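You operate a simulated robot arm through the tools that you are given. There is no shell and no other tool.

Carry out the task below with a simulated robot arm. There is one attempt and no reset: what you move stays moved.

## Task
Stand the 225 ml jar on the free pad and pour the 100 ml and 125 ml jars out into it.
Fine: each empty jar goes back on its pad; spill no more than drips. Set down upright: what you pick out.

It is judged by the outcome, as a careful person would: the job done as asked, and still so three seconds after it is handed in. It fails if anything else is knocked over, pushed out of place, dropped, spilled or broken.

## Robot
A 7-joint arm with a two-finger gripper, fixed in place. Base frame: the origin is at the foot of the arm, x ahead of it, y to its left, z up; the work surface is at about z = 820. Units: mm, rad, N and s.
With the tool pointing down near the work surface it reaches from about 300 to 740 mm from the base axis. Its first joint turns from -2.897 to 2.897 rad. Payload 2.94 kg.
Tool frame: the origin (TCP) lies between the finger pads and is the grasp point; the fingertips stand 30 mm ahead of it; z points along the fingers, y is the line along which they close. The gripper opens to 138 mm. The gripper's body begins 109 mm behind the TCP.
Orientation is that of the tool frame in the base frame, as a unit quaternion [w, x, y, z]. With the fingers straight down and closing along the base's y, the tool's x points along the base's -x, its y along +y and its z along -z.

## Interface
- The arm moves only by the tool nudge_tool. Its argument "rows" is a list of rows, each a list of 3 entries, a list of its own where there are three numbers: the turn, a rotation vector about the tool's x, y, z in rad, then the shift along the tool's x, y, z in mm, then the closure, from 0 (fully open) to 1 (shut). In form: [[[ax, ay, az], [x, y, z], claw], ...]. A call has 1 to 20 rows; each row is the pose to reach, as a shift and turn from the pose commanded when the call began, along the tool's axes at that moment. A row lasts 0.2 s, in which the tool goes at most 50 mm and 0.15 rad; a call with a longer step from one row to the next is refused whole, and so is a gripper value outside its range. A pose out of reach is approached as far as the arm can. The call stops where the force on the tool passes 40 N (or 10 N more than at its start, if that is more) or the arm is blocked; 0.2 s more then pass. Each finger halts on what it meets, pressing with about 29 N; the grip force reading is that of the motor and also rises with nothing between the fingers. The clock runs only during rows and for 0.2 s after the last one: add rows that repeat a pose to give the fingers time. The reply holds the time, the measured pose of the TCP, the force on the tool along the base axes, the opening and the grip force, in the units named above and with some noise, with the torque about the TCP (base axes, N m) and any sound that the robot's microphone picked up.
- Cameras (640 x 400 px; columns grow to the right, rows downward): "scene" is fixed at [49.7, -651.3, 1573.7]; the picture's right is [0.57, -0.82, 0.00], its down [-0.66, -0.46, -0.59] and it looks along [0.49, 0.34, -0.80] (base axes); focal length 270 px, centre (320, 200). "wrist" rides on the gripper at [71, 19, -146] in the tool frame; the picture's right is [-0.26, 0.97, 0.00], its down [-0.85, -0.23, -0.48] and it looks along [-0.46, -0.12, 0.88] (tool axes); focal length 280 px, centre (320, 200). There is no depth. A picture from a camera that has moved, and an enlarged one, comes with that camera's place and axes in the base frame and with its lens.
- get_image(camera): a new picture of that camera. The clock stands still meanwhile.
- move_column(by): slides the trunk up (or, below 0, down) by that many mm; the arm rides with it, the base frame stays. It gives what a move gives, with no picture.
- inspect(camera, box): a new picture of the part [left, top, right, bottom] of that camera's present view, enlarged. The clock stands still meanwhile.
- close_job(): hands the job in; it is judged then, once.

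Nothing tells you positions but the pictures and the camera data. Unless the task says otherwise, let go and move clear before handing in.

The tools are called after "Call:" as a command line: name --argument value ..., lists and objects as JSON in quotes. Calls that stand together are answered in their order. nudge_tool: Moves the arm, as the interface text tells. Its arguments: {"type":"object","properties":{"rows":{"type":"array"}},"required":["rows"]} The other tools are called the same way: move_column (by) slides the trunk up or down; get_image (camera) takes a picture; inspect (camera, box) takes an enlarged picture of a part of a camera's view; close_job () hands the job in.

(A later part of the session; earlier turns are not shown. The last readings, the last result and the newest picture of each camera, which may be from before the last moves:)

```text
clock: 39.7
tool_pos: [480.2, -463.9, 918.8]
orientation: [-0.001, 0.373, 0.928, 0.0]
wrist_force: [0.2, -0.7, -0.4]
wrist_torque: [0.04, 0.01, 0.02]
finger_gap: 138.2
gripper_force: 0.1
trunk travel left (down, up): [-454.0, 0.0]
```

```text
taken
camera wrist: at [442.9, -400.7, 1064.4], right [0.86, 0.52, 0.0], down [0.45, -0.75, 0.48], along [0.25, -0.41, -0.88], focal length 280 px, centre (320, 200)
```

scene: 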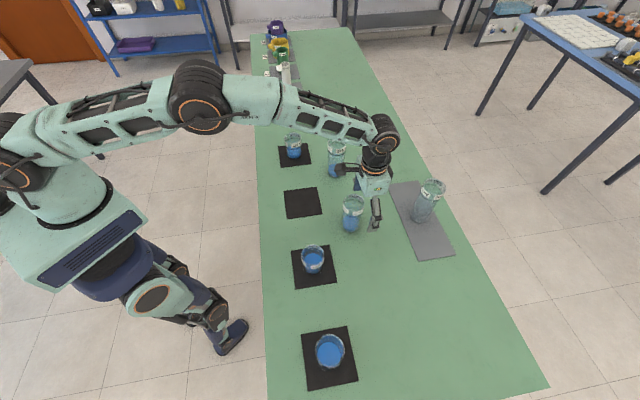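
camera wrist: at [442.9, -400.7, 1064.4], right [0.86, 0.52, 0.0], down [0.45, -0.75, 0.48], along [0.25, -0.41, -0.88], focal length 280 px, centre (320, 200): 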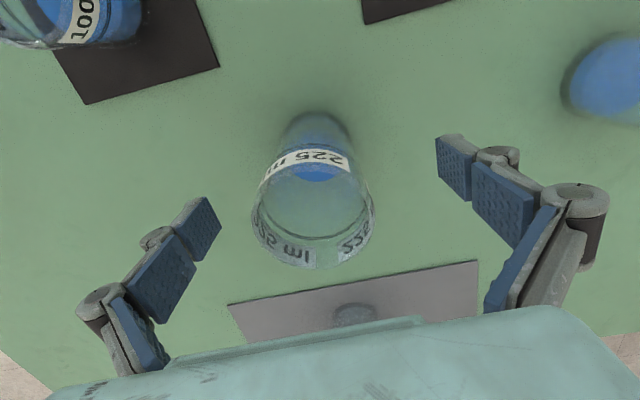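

The jar is centred between the fingers within about 2 mm. I'll descend to grip height (TCP about z 870) and close.

Call:
nudge_tool --rows '[[[0, 0, 0], [0, 0, 17], 0], [[0, 0, 0], [0, 0, 34], 0], [[0, 0, 0], [0, 0, 49], 0], [[0, 0, 0], [0, 0, 49], 0], [[0, 0, 0], [0, 0, 49], 0.3], [[0, 0, 0], [0, 0, 49], 0.45], [[0, 0, 0], [0, 0, 49], 0.5], [[0, 0, 0], [0, 0, 49], 0.6], [[0, 0, 0], [0, 0, 49], 0.8], [[0, 0, 0], [0, 0, 49], 1], [[0, 0, 0], [0, 0, 49], 1], [[0, 0, 0], [0, 0, 49], 1]]'

Call:
get_image --camera "wrist"

Call:
inspect --camera "scene" --box '[310, 150, 438, 250]'

```text
clock: 42.3
tool_pos: [480.9, -465.0, 870.3]
orientation: [0.0, 0.372, 0.928, 0.0]
wrist_force: [0.0, 0.9, 0.7]
wrist_torque: [-0.03, 0.04, 0.0]
finger_gap: 61.0
gripper_force: 29.1
trunk travel left (down, up): [-454.0, 0.0]
```

```text
taken
camera wrist: at [443.4, -401.6, 1015.5], right [0.86, 0.52, 0.0], down [0.45, -0.75, 0.48], along [0.25, -0.41, -0.88], focal length 280 px, centre (320, 200)
```

wrist: 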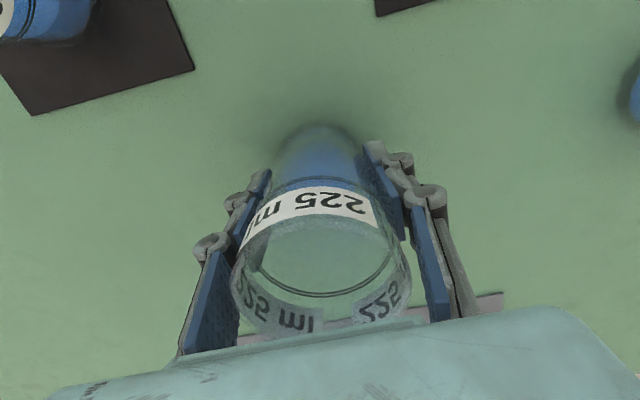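

```text
4.00 times, centred on (374, 200) of scene
camera zoom: at [49.7, -651.3, 1573.7], right [0.57, -0.82, 0.0], down [-0.66, -0.46, -0.59], along [0.49, 0.34, -0.8], focal length 1080 px, centre (104, 200)
```

zoom: 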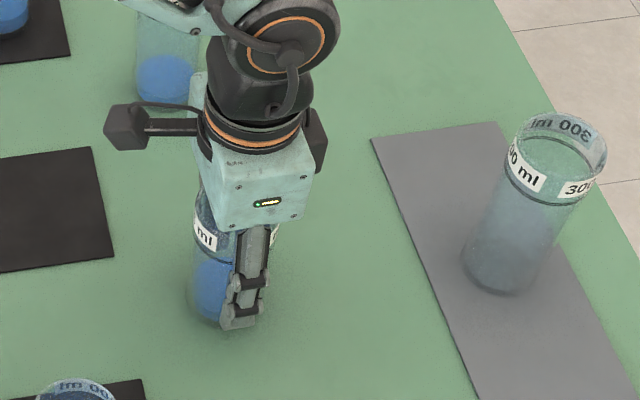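

Gripped at 61 mm with a steady 29 N and the jar centred. I'll lift it straight up 60 mm and carry it level over the free pad at (463, -286).

Call:
nudge_tool --rows '[[[0, 0, 0], [0, 0, -8], 1], [[0, 0, 0], [0, 0, -25], 1], [[0, 0, 0], [0, 0, -45], 1], [[0, 0, 0], [0, 0, -60], 1], [[0, 0, 0], [12, 10, -60], 1], [[0, 0, 0], [32, 27, -60], 1], [[0, 0, 0], [53, 45, -60], 1], [[0, 0, 0], [75, 64, -60], 1], [[0, 0, 0], [97, 83, -60], 1], [[0, 0, 0], [117, 101, -60], 1], [[0, 0, 0], [130, 112, -60], 1], [[0, 0, 0], [136.5, 117.6, -60], 1], [[0, 0, 0], [136.5, 117.6, -60], 1]]'

Call:
get_image --camera "wrist"

Call:
get_image --camera "scene"

```text
clock: 45.1
tool_pos: [463.9, -284.2, 930.0]
orientation: [0.0, 0.373, 0.928, 0.0]
wrist_force: [0.0, -0.3, -1.4]
wrist_torque: [-0.02, -0.03, 0.02]
finger_gap: 61.0
gripper_force: 29.2
trunk travel left (down, up): [-454.0, 0.0]
```

```text
taken
camera wrist: at [426.0, -221.3, 1075.4], right [0.86, 0.52, 0.0], down [0.45, -0.75, 0.48], along [0.25, -0.41, -0.88], focal length 280 px, centre (320, 200)
```

wrist: 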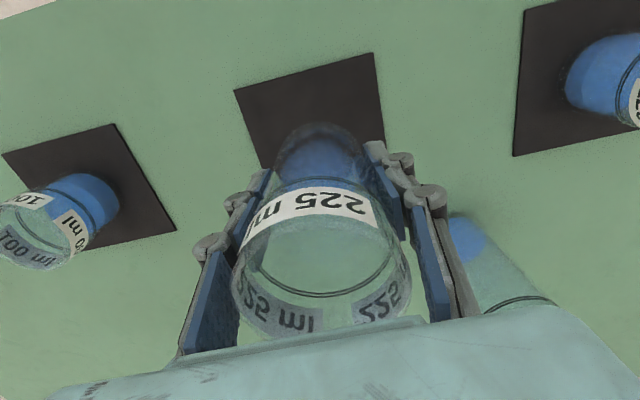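

```text
taken
```

scene: 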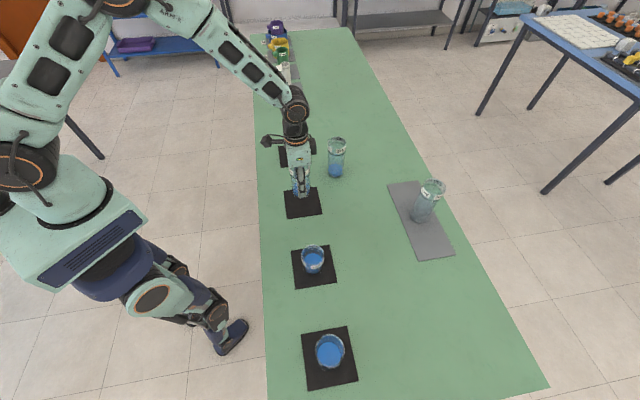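

The jar is held level over the free pad, centred within about 1 mm. I'll lower it to just above the pad, then feel for contact in small steps.

Call:
nudge_tool --rows '[[[0, 0, 0], [0, 1, 12], 1], [[0, 0, 0], [0, 1, 26], 1], [[0, 0, 0], [0, 1, 40], 1], [[0, 0, 0], [0, 1, 48], 1], [[0, 0, 0], [0, 1, 52], 1], [[0, 0, 0], [0, 1, 54], 1], [[0, 0, 0], [0, 1, 54], 1]]'

```text
clock: 46.7
tool_pos: [463.3, -283.4, 875.2]
orientation: [0.0, 0.373, 0.928, 0.0]
wrist_force: [0.5, 0.4, -1.9]
wrist_torque: [0.0, -0.02, 0.02]
finger_gap: 61.0
gripper_force: 29.1
trunk travel left (down, up): [-454.0, 0.0]
```

Call:
nudge_tool --rows '[[[0, 0, 0], [-2, -1, 0], 1], [[0, 0, 0], [-2, -1, 1], 1], [[0, 0, 0], [-2, -1, 2], 1], [[0, 0, 0], [-2, -1, 2], 1]]'

```text
clock: 47.7
tool_pos: [465.2, -286.7, 874.4]
orientation: [0.0, 0.372, 0.928, 0.0]
wrist_force: [0.5, -0.5, -0.9]
wrist_torque: [0.0, 0.0, 0.0]
finger_gap: 61.0
gripper_force: 29.1
trunk travel left (down, up): [-454.0, 0.0]
```

Call:
nudge_tool --rows '[[[0, 0, 0], [0, 0, 0.7], 1], [[0, 0, 0], [0, 0, 1.4], 1], [[0, 0, 0], [0, 0, 1.4], 1]]'

Call:
inspect --camera "scene" --box '[270, 160, 350, 230]'

```text
clock: 48.5
tool_pos: [464.8, -285.9, 873.8]
orientation: [-0.001, 0.372, 0.928, 0.0]
wrist_force: [0.1, -0.1, -1.4]
wrist_torque: [0.0, 0.01, -0.03]
finger_gap: 61.0
gripper_force: 29.1
trunk travel left (down, up): [-454.0, 0.0]
```

```text
5.71 times, centred on (310, 195) of scene
camera zoom: at [49.7, -651.3, 1573.7], right [0.57, -0.82, 0.0], down [-0.66, -0.46, -0.59], along [0.49, 0.34, -0.8], focal length 1543 px, centre (377, 229)
```

zoom: 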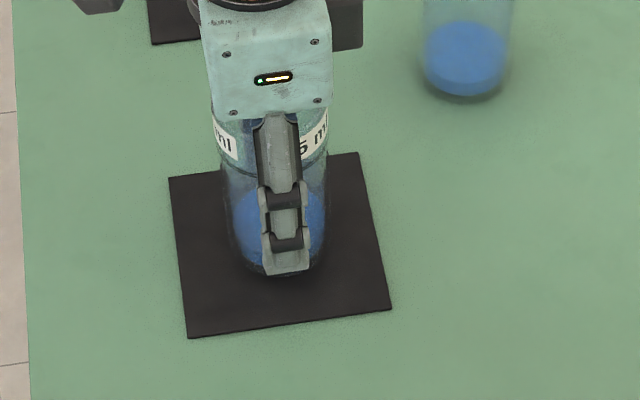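

Still no contact, the weight is on the gripper. I'll keep lowering in fractions of a millimetre.

Call:
nudge_tool --rows '[[[0, 0, 0], [0, 0, 0.5], 1], [[0, 0, 0], [0, 0, 1], 1], [[0, 0, 0], [0, 0, 1], 1]]'

```text
clock: 49.3
tool_pos: [465.7, -285.9, 872.7]
orientation: [0.001, 0.373, 0.928, 0.0]
wrist_force: [-1.5, -1.1, 7.5]
wrist_torque: [0.07, 0.15, 0.0]
finger_gap: 61.0
gripper_force: 29.2
trunk travel left (down, up): [-454.0, 0.0]
```

Contact felt at about 7.5 N, so the jar stands on the pad. I'll ease off half a millimetre and open the fingers gently, then look.

Call:
nudge_tool --rows '[[[0, 0, 0], [0, 0, -0.5], 1], [[0, 0, 0], [0, 0, -0.5], 0.54], [[0, 0, 0], [0, 0, -0.5], 0.48], [[0, 0, 0], [0, 0, -0.5], 0.4], [[0, 0, 0], [0, 0, -0.5], 0.25], [[0, 0, 0], [0, 0, -0.5], 0.15], [[0, 0, 0], [0, 0, -0.5], 0.15]]'

Call:
get_image --camera "wrist"

Call:
inspect --camera "scene" --box '[270, 160, 350, 230]'

```text
clock: 50.9
tool_pos: [465.3, -286.3, 872.1]
orientation: [0.0, 0.371, 0.928, -0.001]
wrist_force: [0.9, -0.3, 0.4]
wrist_torque: [-0.02, 0.03, 0.03]
finger_gap: 117.3
gripper_force: 0.0
trunk travel left (down, up): [-454.0, 0.0]
```

```text
taken
camera wrist: at [427.6, -222.7, 1018.3], right [0.86, 0.52, 0.0], down [0.45, -0.75, 0.48], along [0.25, -0.41, -0.88], focal length 280 px, centre (320, 200)
```

wrist: 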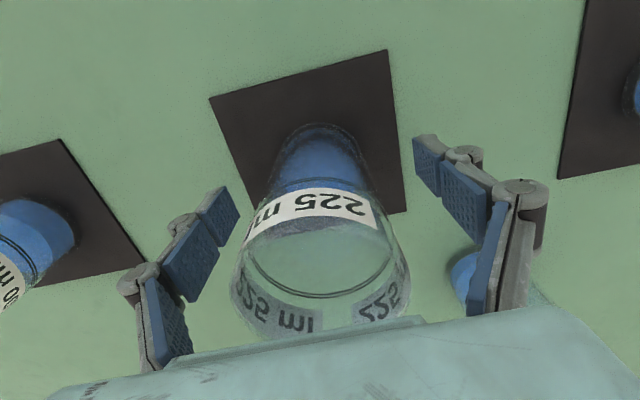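

```text
5.71 times, centred on (310, 195) of scene
camera zoom: at [49.7, -651.3, 1573.7], right [0.57, -0.82, 0.0], down [-0.66, -0.46, -0.59], along [0.49, 0.34, -0.8], focal length 1543 px, centre (377, 229)
```

zoom: 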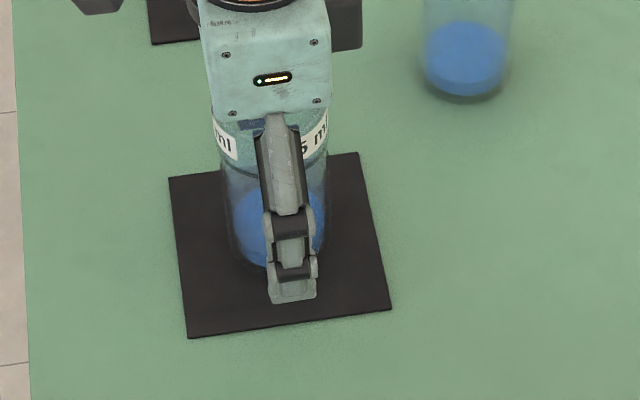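

The 225 ml jar now stands upright, centred on the free pad. I'll rise straight up clear of it, high enough to then lower the trunk for the pouring configuration.

Call:
nudge_tool --rows '[[[0, 0, 0], [0, 0, -10], 0.15], [[0, 0, 0], [0, 0, -30], 0.15], [[0, 0, 0], [0, 0, -60], 0.15], [[0, 0, 0], [0, 0, -100], 0.15], [[0, 0, 0], [0, 0, -145], 0.15], [[0, 0, 0], [0, 0, -190], 0.15], [[0, 0, 0], [0, 0, -235], 0.15], [[0, 0, 0], [0, 0, -280], 0.15], [[0, 0, 0], [0, 0, -325], 0.15], [[0, 0, 0], [0, 0, -370], 0.15], [[0, 0, 0], [0, 0, -415], 0.15], [[0, 0, 0], [0, 0, -450], 0.15], [[0, 0, 0], [0, 0, -450], 0.15]]'

Call:
get_image --camera "wrist"

```text
clock: 53.7
tool_pos: [466.1, -284.9, 1324.0]
orientation: [0.0, 0.372, 0.928, 0.0]
wrist_force: [-0.4, 0.3, 0.5]
wrist_torque: [0.01, -0.02, 0.01]
finger_gap: 117.4
gripper_force: 0.1
trunk travel left (down, up): [-454.0, 0.0]
```

```text
taken
camera wrist: at [429.0, -222.5, 1469.0], right [0.86, 0.52, 0.0], down [0.45, -0.75, 0.48], along [0.25, -0.41, -0.88], focal length 280 px, centre (320, 200)
```

wrist: 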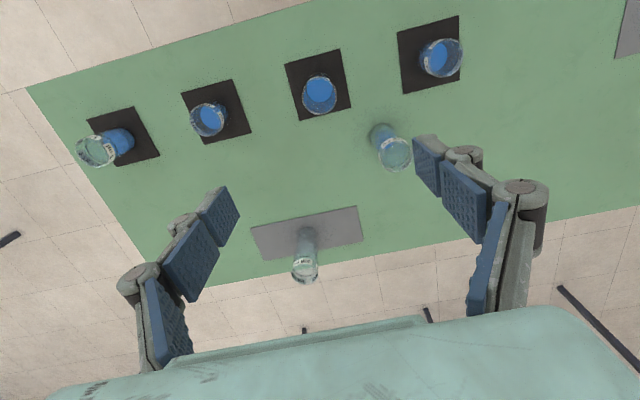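

Good overview: the 225 jar is on the pad between the 100 and the 125 ml jars. I'll move over the 100 ml jar (around (297, -455)) and then lower the trunk.

Call:
nudge_tool --rows '[[[0, 0, 0], [1, -40, 0], 0.15], [[0, 0, 0], [2, -80, 0], 0.15], [[0, 0, 0], [3, -120, 0], 0.15], [[0, 0, 0], [4, -160, 0], 0.15], [[0, 0, 0], [5, -200, 0], 0.15], [[0, 0, 0], [5, -239.5, 0], 0.15], [[0, 0, 0], [5, -239.5, 0], 0.15]]'

Call:
move_column --by -329

Call:
get_image --camera "wrist"

Call:
get_image --camera "scene"

```text
clock: 55.3
tool_pos: [294.8, -452.6, 1322.4]
orientation: [0.0, 0.372, 0.928, 0.0]
wrist_force: [-0.5, 0.1, 0.5]
wrist_torque: [-0.01, -0.01, -0.01]
finger_gap: 117.2
gripper_force: 0.1
trunk travel left (down, up): [-454.0, 0.0]
```

```text
clock: 58.5
tool_pos: [294.1, -452.8, 993.8]
orientation: [0.0, 0.372, 0.928, 0.0]
wrist_force: [-0.8, 0.5, 0.1]
wrist_torque: [0.03, 0.0, -0.02]
finger_gap: 117.3
gripper_force: 0.1
trunk travel left (down, up): [-125.0, 329.0]
```

```text
taken
camera wrist: at [256.9, -389.8, 1139.5], right [0.86, 0.52, 0.0], down [0.45, -0.75, 0.48], along [0.25, -0.41, -0.88], focal length 280 px, centre (320, 200)
```

wrist: 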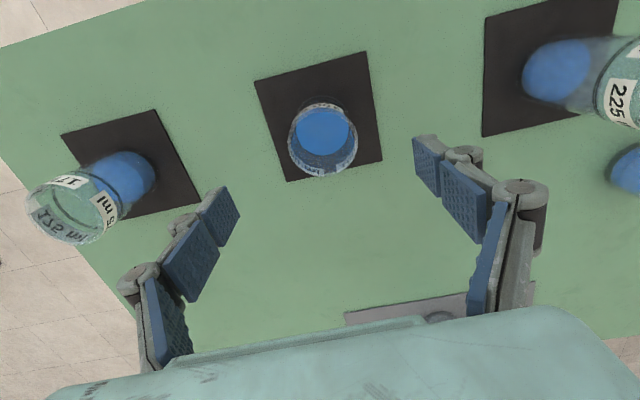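

```text
taken
```

scene: 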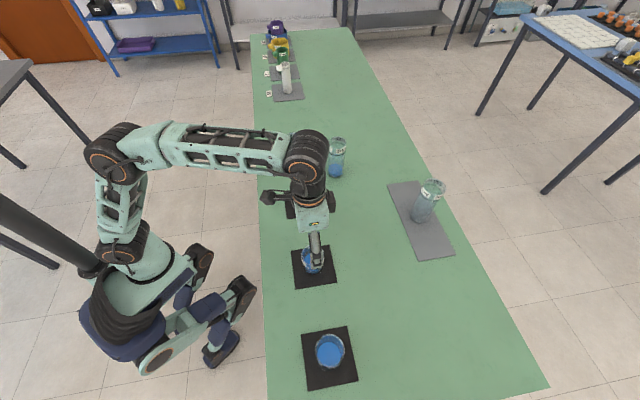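

Call:
inspect --camera "wrist" --box '[240, 40, 400, 190]'

```text
2.67 times, centred on (320, 115) of wrist
camera zoom: at [256.9, -389.8, 1139.5], right [0.86, 0.52, 0.0], down [0.45, -0.75, 0.48], along [0.25, -0.41, -0.88], focal length 748 px, centre (320, 427)
```

zoom: 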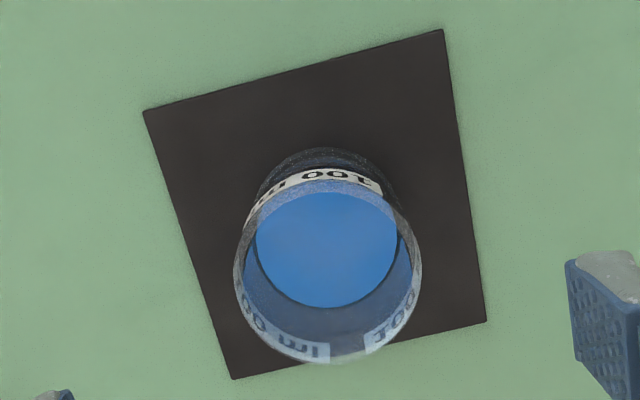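

The 100 ml jar is centred on its pad at about (297, -451), roughly 80 mm tall. I'll centre over it and descend to grip height in two stages.

Call:
nudge_tool --rows '[[[0, 0, 0], [-0.9, 3.3, 0], 0.15], [[0, 0, 0], [-0.9, 3.3, 30], 0.15], [[0, 0, 0], [-0.9, 3.3, 60], 0.15], [[0, 0, 0], [-0.9, 3.3, 80], 0.15], [[0, 0, 0], [-0.9, 3.3, 80], 0.15]]'

Call:
get_image --camera "wrist"

```text
clock: 59.7
tool_pos: [298.1, -449.7, 912.9]
orientation: [0.0, 0.373, 0.928, 0.0]
wrist_force: [-0.4, -1.0, 0.4]
wrist_torque: [0.01, 0.0, -0.01]
finger_gap: 117.2
gripper_force: 0.2
trunk travel left (down, up): [-125.0, 329.0]
```

```text
taken
camera wrist: at [260.0, -386.9, 1058.8], right [0.86, 0.52, 0.0], down [0.45, -0.75, 0.48], along [0.25, -0.41, -0.88], focal length 280 px, centre (320, 200)
```

wrist: 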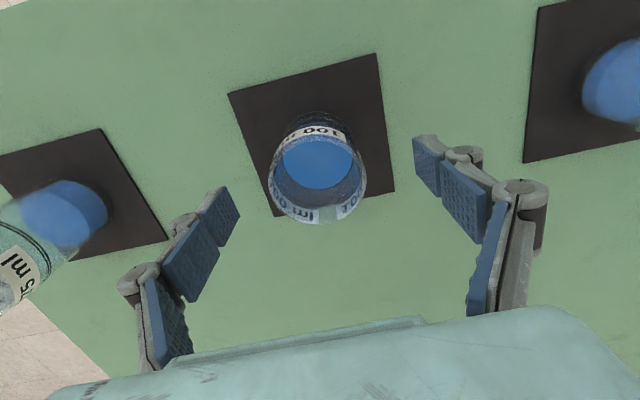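

Alignment is good. I'll descend to z 862 and close on the 100 ml jar.

Call:
nudge_tool --rows '[[[0, 0, 0], [0, -1, 20], 0.15], [[0, 0, 0], [0, -1, 40], 0.15], [[0, 0, 0], [0, -1, 51], 0.15], [[0, 0, 0], [0, -1, 51], 0.15], [[0, 0, 0], [0, -1, 51], 0.35], [[0, 0, 0], [0, -1, 51], 0.45], [[0, 0, 0], [0, -1, 51], 0.5], [[0, 0, 0], [0, -1, 51], 0.6], [[0, 0, 0], [0, -1, 51], 0.8], [[0, 0, 0], [0, -1, 51], 1], [[0, 0, 0], [0, -1, 51], 1], [[0, 0, 0], [0, -1, 51], 1]]'

Call:
get_image --camera "wrist"

Call:
inspect --camera "scene" --box '[270, 210, 360, 300]'

```text
clock: 62.3
tool_pos: [296.1, -450.2, 863.4]
orientation: [0.0, 0.372, 0.928, 0.0]
wrist_force: [-0.8, -2.0, 1.2]
wrist_torque: [-0.12, 0.07, 0.05]
finger_gap: 60.7
gripper_force: 29.1
trunk travel left (down, up): [-125.0, 329.0]
```

```text
taken
camera wrist: at [258.9, -387.2, 1008.5], right [0.86, 0.52, 0.0], down [0.45, -0.75, 0.48], along [0.25, -0.41, -0.88], focal length 280 px, centre (320, 200)
```

wrist: 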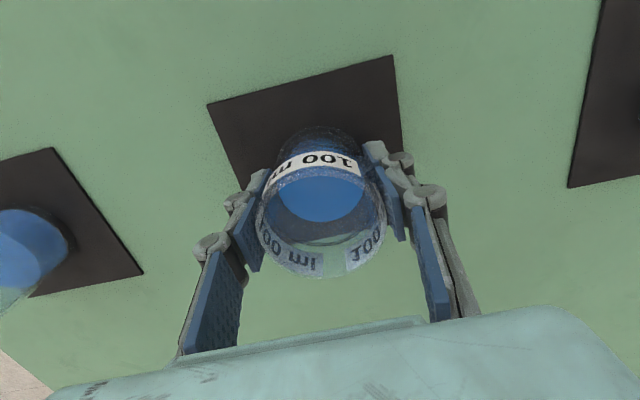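

```text
4.44 times, centred on (315, 255) of scene
camera zoom: at [49.7, -651.3, 1573.7], right [0.57, -0.82, 0.0], down [-0.66, -0.46, -0.59], along [0.49, 0.34, -0.8], focal length 1200 px, centre (342, -44)
```

zoom: 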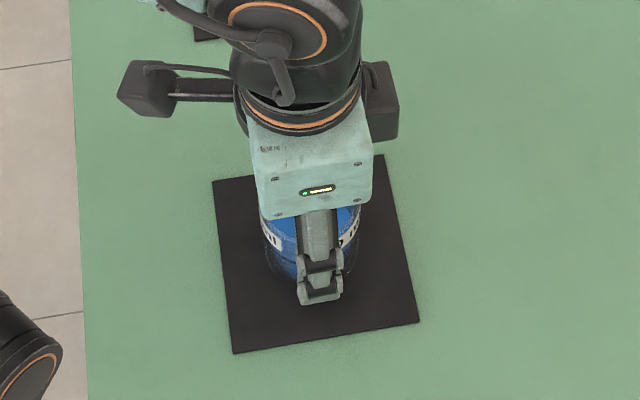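

The 100 ml jar is gripped (60.7 mm, 29 N). I'll lift it straight up about 137 mm and pre-tilt it to 40°, which stays well below the angle at which its half-full contents would reach the lip.

Call:
nudge_tool --rows '[[[0, 0, 0], [0, 0, -5], 1], [[0, 0, 0], [0, 0, -18], 1], [[0, 0, 0], [0, 0, -40], 1], [[0, 0, 0], [0, 0, -65], 1], [[0, 0, 0], [0, 0, -90], 1], [[0, 0, 0], [0, 0, -115], 1], [[0, 0, 0], [0, 0, -130], 1], [[0, 0, 0], [0, 0, -137], 1], [[0, -0.05, 0], [0, 0, -137], 1], [[0, -0.13, 0], [0, 0, -137], 1], [[0, -0.22, 0], [0, 0, -137], 1], [[0, -0.32, 0], [0, 0, -137], 1], [[0, -0.42, 0], [0, 0, -137], 1], [[0, -0.52, 0], [0, 0, -137], 1], [[0, -0.6, 0], [0, 0, -137], 1], [[0, -0.66, 0], [0, 0, -137], 1], [[0, -0.7, 0], [0, 0, -137], 1], [[0, -0.7, 0], [0, 0, -137], 1]]'

Call:
get_image --camera "wrist"

Call:
get_image --camera "scene"

```text
clock: 66.1
tool_pos: [297.1, -453.0, 1000.9]
orientation: [0.318, 0.35, 0.872, -0.128]
wrist_force: [1.2, 0.5, -1.7]
wrist_torque: [0.01, 0.01, -0.02]
finger_gap: 61.0
gripper_force: 28.7
trunk travel left (down, up): [-125.0, 329.0]
```

```text
taken
camera wrist: at [203.1, -335.6, 1065.5], right [0.81, 0.56, 0.17], down [0.09, -0.4, 0.91], along [0.58, -0.72, -0.38], focal length 280 px, centre (320, 200)
```

wrist: 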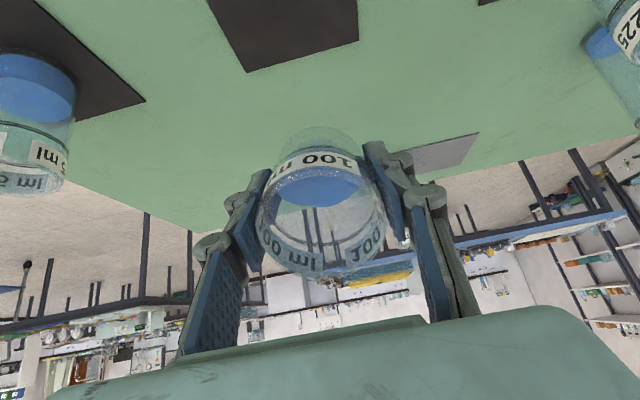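

```text
taken
```

scene: 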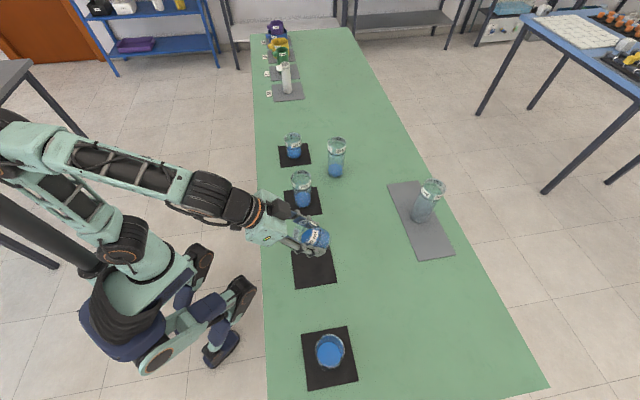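

Call:
inspect --camera "wrist" --box '[230, 110, 410, 290]'

Call:
inspect --camera "scene" --box '[240, 160, 360, 260]'

```text
2.22 times, centred on (320, 200) of wrist
camera zoom: at [203.1, -335.6, 1065.5], right [0.81, 0.56, 0.17], down [0.09, -0.4, 0.91], along [0.58, -0.72, -0.38], focal length 623 px, centre (320, 200)
```

zoom: 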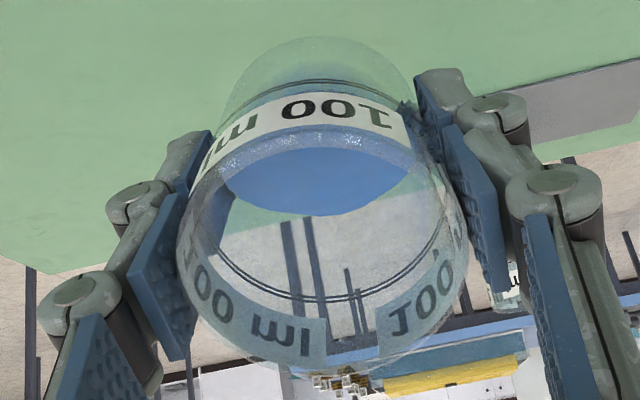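

```text
4.00 times, centred on (300, 210) of scene
camera zoom: at [49.7, -651.3, 1573.7], right [0.57, -0.82, 0.0], down [-0.66, -0.46, -0.59], along [0.49, 0.34, -0.8], focal length 1080 px, centre (400, 160)
```

zoom: 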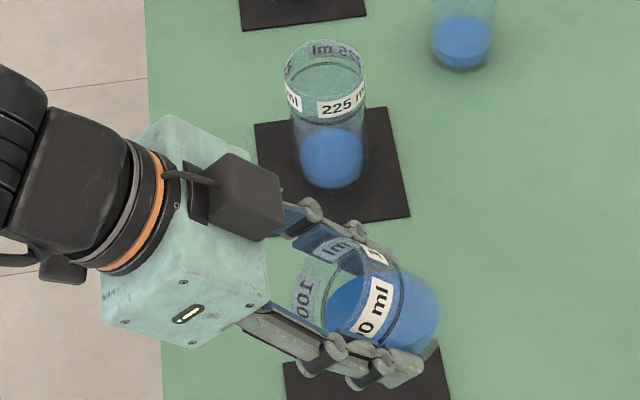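

The tilt is stable with liquid well inside the mouth. Now I'll carry it smoothly toward the 225 jar so that the lip ends up above the receiving opening, still at the non-pouring tilt.

Call:
nudge_tool --rows '[[[0, 0, 0], [-1.7, 7, 1], 1], [[0, 0, 0], [-5.5, 24, 3.4], 1], [[0, 0, 0], [-11.1, 47, 6.7], 1], [[0, 0, 0], [-17.7, 75.5, 10.8], 1], [[0, 0, 0], [-24.9, 106, 15.1], 1], [[0, 0, 0], [-32.1, 137, 19.5], 1], [[0, 0, 0], [-38.8, 165, 23.5], 1], [[0, 0, 0], [-44.9, 191, 27.2], 1], [[0, 0, 0], [-49.9, 212, 30.2], 1], [[0, 0, 0], [-53.2, 226.6, 32.3], 1], [[0, 0, 0], [-55.4, 236, 33.6], 1], [[0, 0, 0], [-55.4, 236, 33.6], 1]]'

Call:
get_image --camera "wrist"

Call:
get_image --camera "scene"

Call:
inspect --camera "scene" --box '[250, 130, 370, 230]'

```text
clock: 68.7
tool_pos: [506.0, -326.7, 1010.2]
orientation: [0.318, 0.351, 0.872, -0.128]
wrist_force: [-0.3, 0.8, -0.9]
wrist_torque: [-0.01, -0.01, -0.04]
finger_gap: 61.1
gripper_force: 29.0
trunk travel left (down, up): [-125.0, 329.0]
```

```text
taken
camera wrist: at [412.0, -209.5, 1075.6], right [0.81, 0.56, 0.17], down [0.09, -0.4, 0.91], along [0.58, -0.72, -0.38], focal length 280 px, centre (320, 200)
```

wrist: 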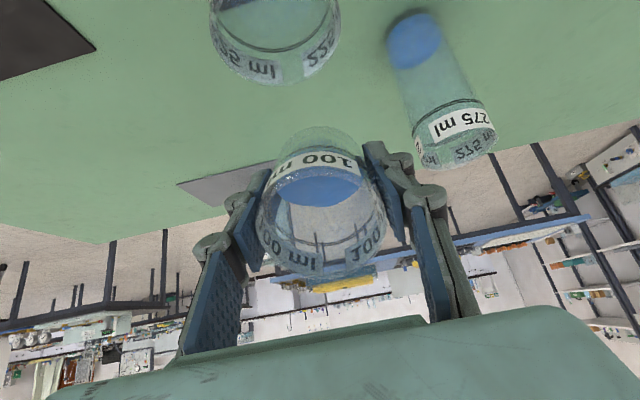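

```text
taken
```

scene: 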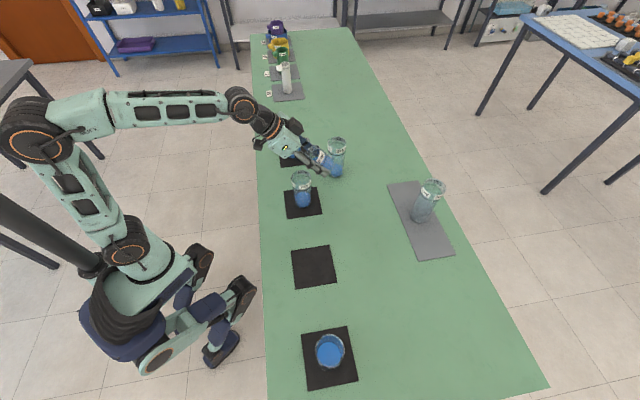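

```text
4.00 times, centred on (310, 180) of scene
camera zoom: at [49.7, -651.3, 1573.7], right [0.57, -0.82, 0.0], down [-0.66, -0.46, -0.59], along [0.49, 0.34, -0.8], focal length 1080 px, centre (360, 280)
```

zoom: 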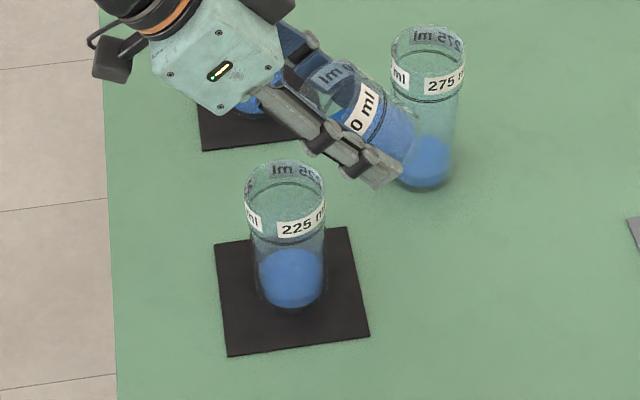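

Call:
inspect --camera "scene" --box '[285, 130, 349, 190]'

Call:
inspect --camera "wrist" --box '[180, 0, 420, 150]'

```text
6.67 times, centred on (317, 160) of scene
camera zoom: at [49.7, -651.3, 1573.7], right [0.57, -0.82, 0.0], down [-0.66, -0.46, -0.59], along [0.49, 0.34, -0.8], focal length 1800 px, centre (340, 467)
```

zoom: 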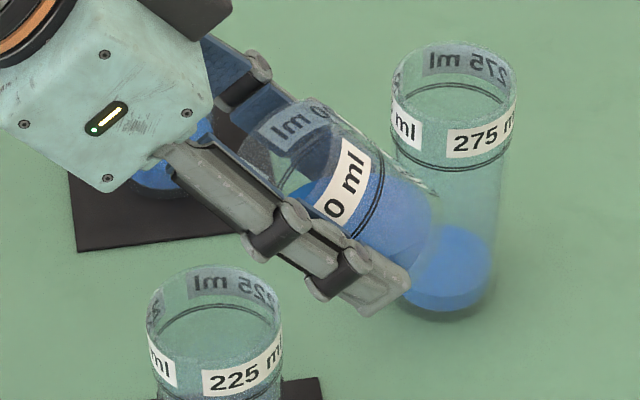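

```text
2.67 times, centred on (300, 75) of wrist
camera zoom: at [412.0, -209.5, 1075.6], right [0.81, 0.56, 0.17], down [0.09, -0.4, 0.91], along [0.58, -0.72, -0.38], focal length 748 px, centre (373, 533)
```

zoom: 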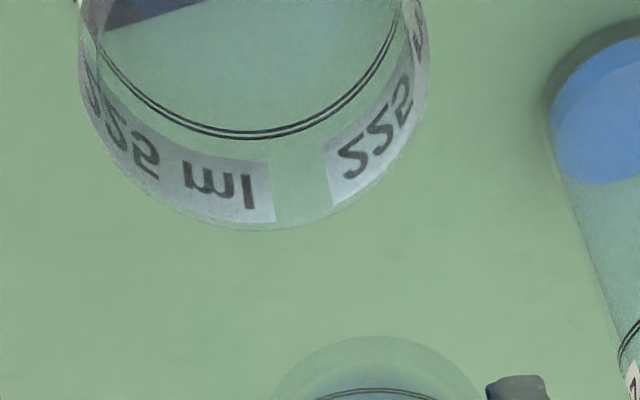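

The receiving opening and the pouring lip line up within about 1 mm. I'll now tilt to 57° while lowering the lip close over the 225 jar's mouth, and look before pouring.

Call:
nudge_tool --rows '[[[0, -0.05, 0], [2.9, 0, 4.1], 1], [[0, -0.1, 0], [6.5, 0, 8.9], 1], [[0, -0.15, 0], [10.2, 0, 13.6], 1], [[0, -0.2, 0], [13.9, 0, 18.4], 1], [[0, -0.25, 0], [18.8, 0, 24.0], 1], [[0, -0.3, 0], [22.4, 0, 28.2], 1], [[0, -0.3, 0], [22.4, 0, 28.2], 1]]'

Call:
inspect --camera "scene" --box '[270, 140, 350, 215]'

Call:
get_image --camera "wrist"

```text
clock: 70.3
tool_pos: [507.0, -327.1, 973.1]
orientation: [0.446, 0.326, 0.814, -0.179]
wrist_force: [0.8, -0.7, -1.3]
wrist_torque: [0.0, 0.01, 0.0]
finger_gap: 60.6
gripper_force: 29.1
trunk travel left (down, up): [-125.0, 329.0]
```

```text
5.33 times, centred on (310, 178) of scene
camera zoom: at [49.7, -651.3, 1573.7], right [0.57, -0.82, 0.0], down [-0.66, -0.46, -0.59], along [0.49, 0.34, -0.8], focal length 1440 px, centre (373, 320)
```

zoom: 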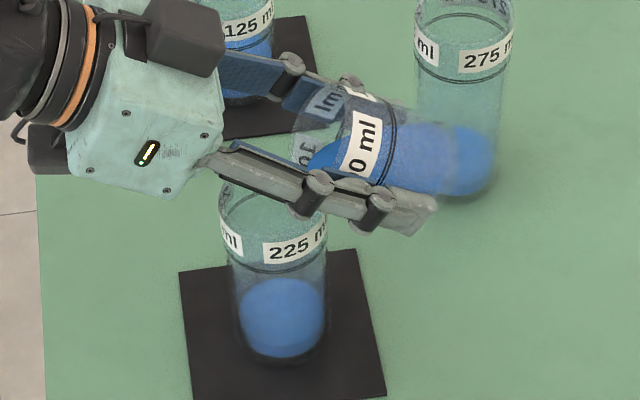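

```text
taken
camera wrist: at [404.4, -201.5, 991.9], right [0.77, 0.6, 0.22], down [-0.12, -0.21, 0.97], along [0.63, -0.77, -0.09], focal length 280 px, centre (320, 200)
```

wrist: 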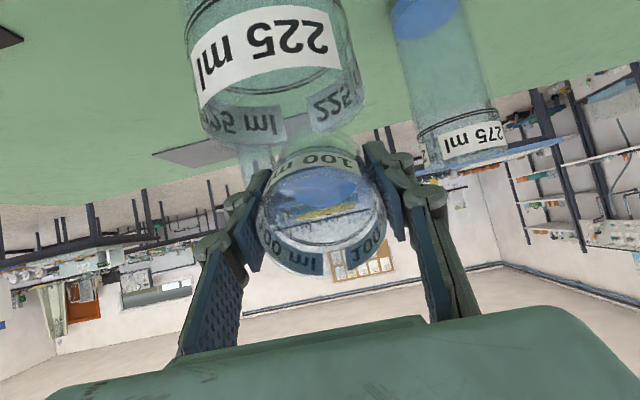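

The lip is about 25 mm above the 225 jar's mouth and 9 mm inside its centre line, with the liquid now close to the lip. I'll tilt on slowly and check where the stream lands.

Call:
nudge_tool --rows '[[[0, -0.03, 0], [0.5, 0, 0.15], 1], [[0, -0.06, 0], [1.1, 0, 0.3], 1], [[0, -0.09, 0], [0.8, 0, -0.1], 1], [[0, -0.12, 0], [0.5, 0, -0.6], 1], [[0, -0.15, 0], [0.3, 0, -1.2], 1]]'

Call:
inspect --camera "scene" --box '[270, 140, 350, 215]'

Call:
inspect --camera "wrist" --box '[170, 0, 410, 290]'

```text
clock: 71.5
tool_pos: [505.3, -326.8, 974.6]
orientation: [0.504, 0.314, 0.779, -0.204]
wrist_force: [0.3, -0.4, -1.1]
wrist_torque: [-0.01, 0.03, -0.02]
finger_gap: 60.9
gripper_force: 29.1
trunk travel left (down, up): [-125.0, 329.0]
```

```text
5.33 times, centred on (310, 178) of scene
camera zoom: at [49.7, -651.3, 1573.7], right [0.57, -0.82, 0.0], down [-0.66, -0.46, -0.59], along [0.49, 0.34, -0.8], focal length 1440 px, centre (373, 320)
```

zoom: 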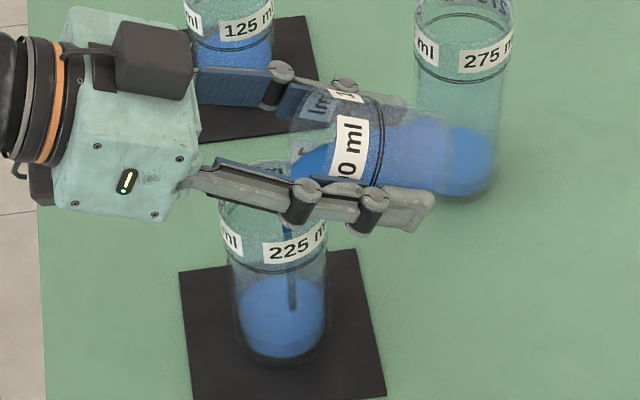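

```text
1.38 times, centred on (290, 145) of wrist
camera zoom: at [402.1, -199.4, 968.7], right [0.74, 0.62, 0.24], down [-0.22, -0.11, 0.97], along [0.63, -0.77, 0.06], focal length 387 px, centre (361, 276)
```

zoom: 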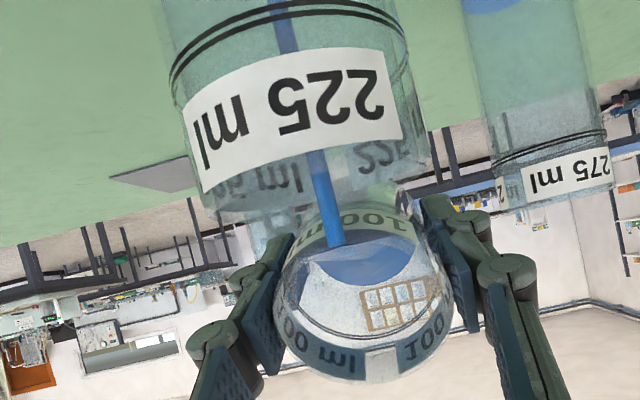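

The stream falls cleanly into the middle of the 225 jar. I'll keep tilting slowly, rotating about the lip.

Call:
nudge_tool --rows '[[[0, -0.03, 0], [-0.75, 0, -0.8], 1], [[0, -0.06, 0], [-1.4, 0, -1.5], 1], [[0, -0.09, 0], [-2.2, 0, -2.3], 1], [[0, -0.12, 0], [-2.8, 0, -3.1], 1], [[0, -0.15, 0], [-3.85, 0, -4.1], 1], [[0, -0.19, 0], [-4.7, 0, -5.4], 1], [[0, -0.23, 0], [-5.7, 0, -6.7], 1], [[0, -0.27, 0], [-6.9, 0, -8.3], 1], [[0, -0.31, 0], [-8.0, 0, -10.0], 1], [[0, -0.35, 0], [-9.2, 0, -11.6], 1]]'

Call:
inspect --camera "scene" --box '[270, 140, 350, 215]'

Call:
inspect --camera "wrist" --box '[170, 0, 410, 290]'

```text
clock: 73.7
tool_pos: [501.7, -321.9, 987.5]
orientation: [0.633, 0.272, 0.68, -0.253]
wrist_force: [0.5, -0.2, -0.8]
wrist_torque: [0.01, 0.01, 0.03]
finger_gap: 60.5
gripper_force: 28.7
trunk travel left (down, up): [-125.0, 329.0]
```

```text
5.33 times, centred on (310, 178) of scene
camera zoom: at [49.7, -651.3, 1573.7], right [0.57, -0.82, 0.0], down [-0.66, -0.46, -0.59], along [0.49, 0.34, -0.8], focal length 1440 px, centre (373, 320)
```

zoom: 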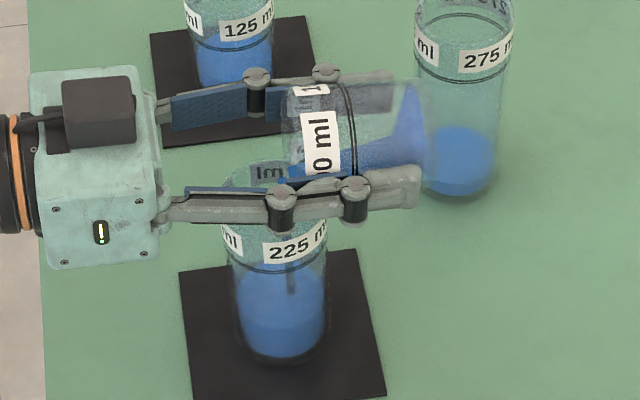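

```text
1.38 times, centred on (290, 145) of wrist
camera zoom: at [406.4, -202.8, 926.0], right [0.68, 0.68, 0.26], down [-0.46, 0.12, 0.88], along [0.57, -0.72, 0.4], focal length 387 px, centre (361, 276)
```

zoom: 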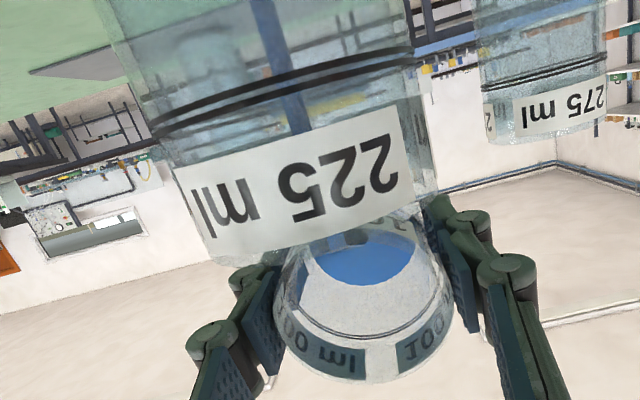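

Nearly empty and everything is going in. I'll continue tilting past horizontal to about 106° and hold there to drain.

Call:
nudge_tool --rows '[[[0, -0.05, 0], [-2.0, 0, -1.65], 1], [[0, -0.1, 0], [-3.9, 0, -3.3], 1], [[0, -0.15, 0], [-5.7, 0, -5.0], 1], [[0, -0.2, 0], [-7.3, 0, -6.9], 1], [[0, -0.25, 0], [-8.9, 0, -8.85], 1], [[0, -0.3, 0], [-10.5, 0, -10.9], 1], [[0, -0.35, 0], [-11.8, 0, -13.0], 1], [[0, -0.35, 0], [-11.8, 0, -13.0], 1], [[0, -0.35, 0], [-11.8, 0, -13.0], 1], [[0, -0.35, 0], [-11.8, 0, -13.0], 1], [[0, -0.35, 0], [-11.8, 0, -13.0], 1], [[0, -0.35, 0], [-11.8, 0, -13.0], 1]]'

Call:
get_image --camera "scene"

Call:
inspect --camera "scene" --box '[270, 140, 350, 215]'

Call:
inspect --camera "wrist" --box '[170, 0, 410, 290]'

```text
clock: 76.3
tool_pos: [491.4, -312.1, 999.9]
orientation: [0.741, 0.224, 0.558, -0.298]
wrist_force: [-0.9, -0.5, -0.9]
wrist_torque: [-0.01, -0.01, 0.01]
finger_gap: 61.1
gripper_force: 28.9
trunk travel left (down, up): [-125.0, 329.0]
```

```text
taken
```

scene: 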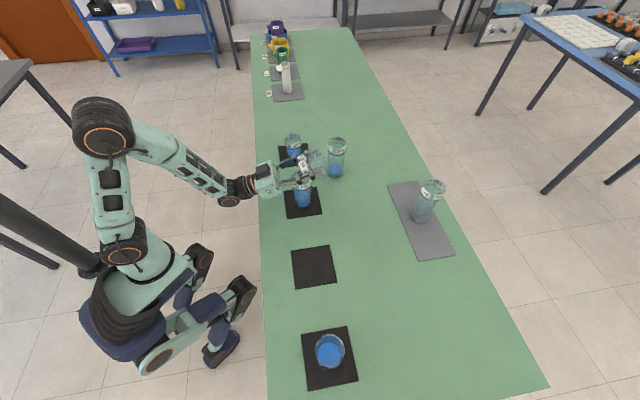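

```text
5.33 times, centred on (310, 178) of scene
camera zoom: at [49.7, -651.3, 1573.7], right [0.57, -0.82, 0.0], down [-0.66, -0.46, -0.59], along [0.49, 0.34, -0.8], focal length 1440 px, centre (373, 320)
```

zoom: 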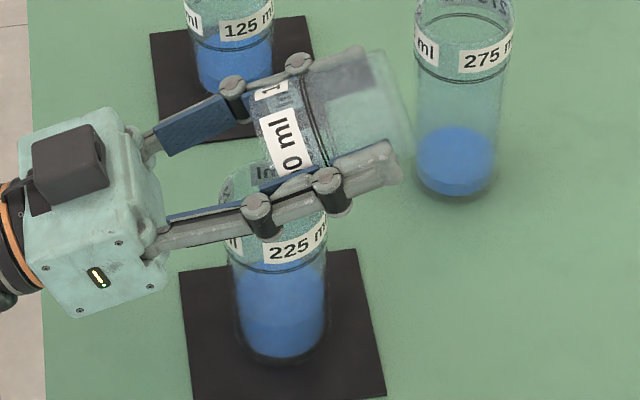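

```text
1.38 times, centred on (290, 145) of wrist
camera zoom: at [419.1, -215.2, 891.6], right [0.62, 0.75, 0.25], down [-0.66, 0.31, 0.69], along [0.43, -0.59, 0.68], focal length 387 px, centre (361, 276)
```

zoom: 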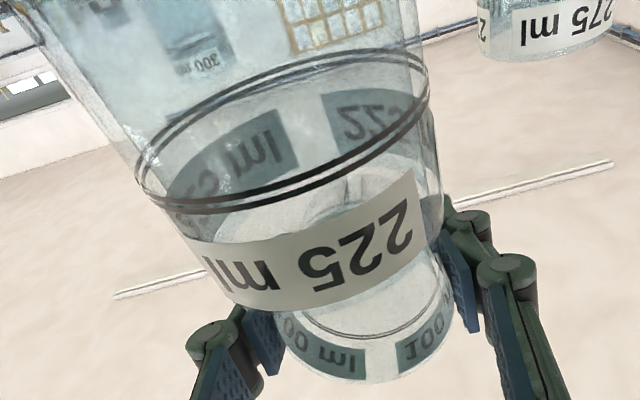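

The 100 ml jar is empty and no liquid is outside. I'll tilt it back upright along the same path, keeping the lip over the receiver, and rise.

Call:
nudge_tool --rows '[[[0, 0.1, 0], [3.2, 0, 3.1], 1], [[0, 0.2, 0], [6.6, 0, 5.9], 1], [[0, 0.3, 0], [10.2, 0, 8.1], 1], [[0, 0.4, 0], [14.1, 0, 9.9], 1], [[0, 0.5, 0], [17.1, 0, 11.4], 1], [[0, 0.6, 0], [19.3, 0, 12.8], 1], [[0, 0.7, 0], [19.4, 0, 14.1], 1], [[0, 0.8, 0], [18.7, 0, 15.2], 1], [[0, 0.9, 0], [14.0, 0, 17.0], 1], [[0, 1.0, 0], [4.4, 0, 19.7], 1], [[0, 1.1, 0], [-5.4, 0, 21.8], 1], [[0, 1.15, 0], [-8.9, 0, 22.4], 1], [[0, 1.15, 0], [-8.9, 0, 22.4], 1]]'

Call:
inspect --camera "scene" --box '[250, 120, 370, 220]'

Call:
get_image --camera "wrist"

```text
clock: 79.1
tool_pos: [505.8, -326.8, 1014.9]
orientation: [0.317, 0.35, 0.872, -0.128]
wrist_force: [0.1, 0.7, 0.5]
wrist_torque: [0.02, 0.03, 0.03]
finger_gap: 60.8
gripper_force: 28.8
trunk travel left (down, up): [-125.0, 329.0]
```

```text
4.00 times, centred on (310, 170) of scene
camera zoom: at [49.7, -651.3, 1573.7], right [0.57, -0.82, 0.0], down [-0.66, -0.46, -0.59], along [0.49, 0.34, -0.8], focal length 1080 px, centre (360, 320)
```

zoom: 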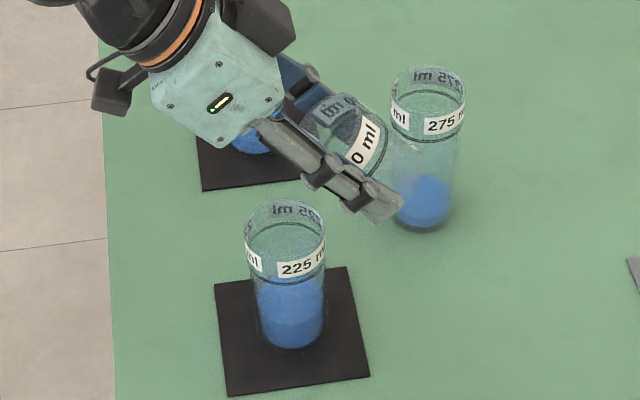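

```text
taken
camera wrist: at [413.0, -209.5, 1081.3], right [0.81, 0.56, 0.17], down [0.09, -0.4, 0.91], along [0.58, -0.72, -0.38], focal length 280 px, centre (320, 200)
```

wrist: 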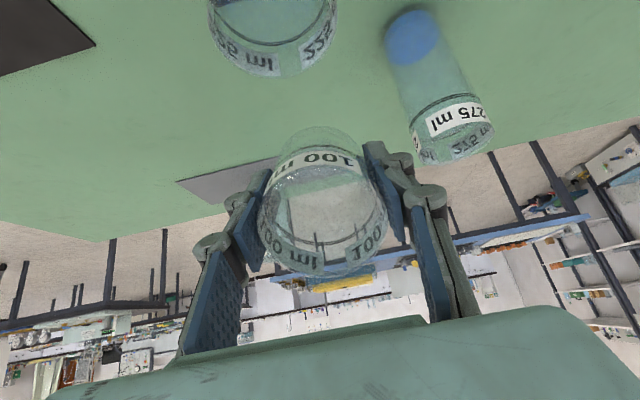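

The 225 jar now holds more and the 100 jar is empty. I'll carry the empty jar back over its own pad and bring it upright.

Call:
nudge_tool --rows '[[[0, 0, 0], [3, -12, -1.5], 1], [[0, 0, 0], [9, -35, -4.6], 1], [[0, 0, 0], [18, -70, -9.1], 1], [[0, 0, 0], [28, -110, -14.4], 1], [[0, 0, 0], [38, -149, -19.5], 1], [[0, 0, 0], [47, -185, -24.1], 1], [[0, 0, 0], [54, -212, -27.7], 1], [[0, 0, 0], [58, -228, -29.7], 1], [[0, 0.1, 0], [59.5, -233.7, -30.5], 1], [[0, 0.2, 0], [59.5, -233.7, -30.5], 1], [[0, 0.3, 0], [59.5, -233.7, -30.5], 1], [[0, 0.4, 0], [59.5, -233.7, -30.5], 1], [[0, 0.5, 0], [59.5, -233.7, -30.5], 1], [[0, 0.6, 0], [59.5, -233.7, -30.5], 1], [[0, 0.7, 0], [59.5, -233.7, -30.5], 1], [[0, 0.7, 0], [59.5, -233.7, -30.5], 1]]'

Call:
get_image --camera "wrist"

```text
clock: 82.5
tool_pos: [296.9, -449.1, 998.8]
orientation: [-0.001, 0.372, 0.928, 0.0]
wrist_force: [-0.9, -1.0, -1.2]
wrist_torque: [0.01, 0.01, -0.02]
finger_gap: 61.0
gripper_force: 29.3
trunk travel left (down, up): [-125.0, 329.0]
```

```text
taken
camera wrist: at [260.6, -386.9, 1145.4], right [0.86, 0.52, 0.0], down [0.45, -0.75, 0.47], along [0.24, -0.41, -0.88], focal length 280 px, centre (320, 200)
```

wrist: 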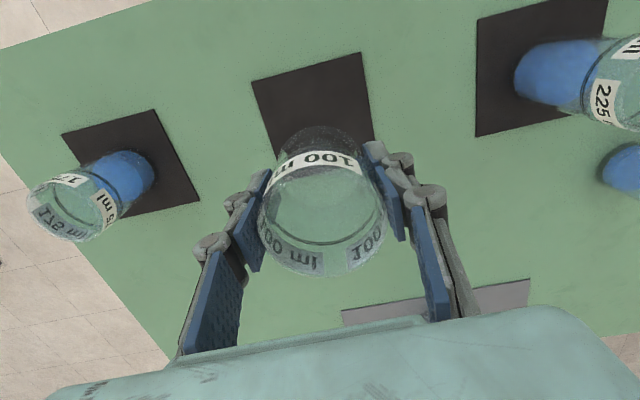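

Upright again over its pad. I'll lower to just above the pad and then feel for contact.

Call:
nudge_tool --rows '[[[0, 0, 0], [-1.5, -1, 20], 1], [[0, 0, 0], [-1.5, -1, 45], 1], [[0, 0, 0], [-1.5, -1, 70], 1], [[0, 0, 0], [-1.5, -1, 95], 1], [[0, 0, 0], [-1.5, -1, 115], 1], [[0, 0, 0], [-1.5, -1, 127], 1], [[0, 0, 0], [-1.5, -1, 132], 1], [[0, 0, 0], [-1.5, -1, 132], 1]]'

```text
clock: 84.3
tool_pos: [297.4, -450.5, 868.0]
orientation: [-0.001, 0.374, 0.928, 0.0]
wrist_force: [0.2, -0.8, -1.0]
wrist_torque: [0.02, 0.0, 0.03]
finger_gap: 60.7
gripper_force: 29.4
trunk travel left (down, up): [-125.0, 329.0]
```

Call:
nudge_tool --rows '[[[0, 0, 0], [0, 0, 1], 1], [[0, 0, 0], [0, 0, 2], 1], [[0, 0, 0], [0, 0, 3], 1], [[0, 0, 0], [0, 0, 3.6], 1], [[0, 0, 0], [0, 0, 3.6], 1]]'

```text
clock: 85.5
tool_pos: [298.5, -450.3, 864.6]
orientation: [0.001, 0.372, 0.928, -0.001]
wrist_force: [1.8, 0.4, 2.7]
wrist_torque: [0.09, -0.11, -0.04]
finger_gap: 61.0
gripper_force: 28.8
trunk travel left (down, up): [-125.0, 329.0]
```

Call:
nudge_tool --rows '[[[0, 0, 0], [0, 0, 0.4], 1], [[0, 0, 0], [0, 0, 0.7], 1], [[0, 0, 0], [0, 0, 0.7], 1]]'

```text
clock: 86.3
tool_pos: [297.7, -451.0, 864.5]
orientation: [0.0, 0.373, 0.928, 0.0]
wrist_force: [0.7, -1.4, 5.2]
wrist_torque: [0.1, -0.16, -0.02]
finger_gap: 60.8
gripper_force: 29.3
trunk travel left (down, up): [-125.0, 329.0]
```

Contact is clear now, so the empty jar stands on its pad. I'll open gently, check it, and then rise.

Call:
nudge_tool --rows '[[[0, 0, 0], [0, 0, 0], 0.54], [[0, 0, 0], [0, 0, 0], 0.5], [[0, 0, 0], [0, 0, 0], 0.42], [[0, 0, 0], [0, 0, 0], 0.3], [[0, 0, 0], [0, 0, 0], 0.15], [[0, 0, 0], [0, 0, 0], 0.15], [[0, 0, 0], [0, 0, -30], 0.15], [[0, 0, 0], [0, 0, -70], 0.15], [[0, 0, 0], [0, 0, -100], 0.15], [[0, 0, 0], [0, 0, -100], 0.15]]'

Call:
get_image --camera "wrist"

Call:
get_image --camera "scene"

```text
clock: 88.5
tool_pos: [296.3, -449.7, 963.9]
orientation: [0.001, 0.372, 0.928, -0.001]
wrist_force: [-0.2, 0.2, -0.2]
wrist_torque: [0.01, 0.03, 0.04]
finger_gap: 117.3
gripper_force: 0.0
trunk travel left (down, up): [-125.0, 329.0]
```

```text
taken
camera wrist: at [259.0, -387.4, 1109.9], right [0.86, 0.52, 0.0], down [0.45, -0.75, 0.48], along [0.25, -0.41, -0.88], focal length 280 px, centre (320, 200)
```

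wrist: 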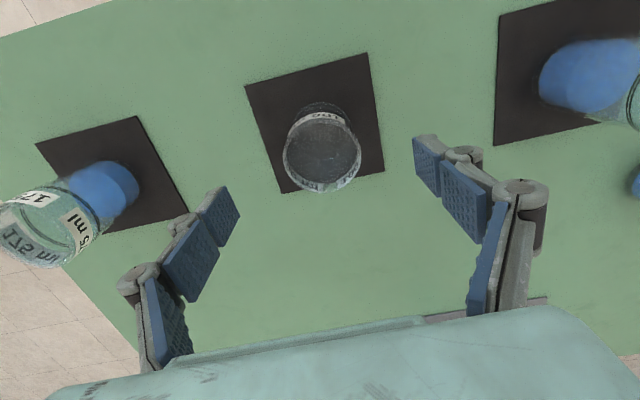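

```text
taken
```

scene: 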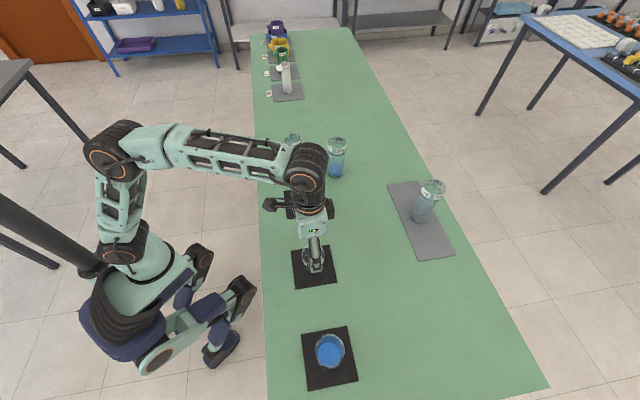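

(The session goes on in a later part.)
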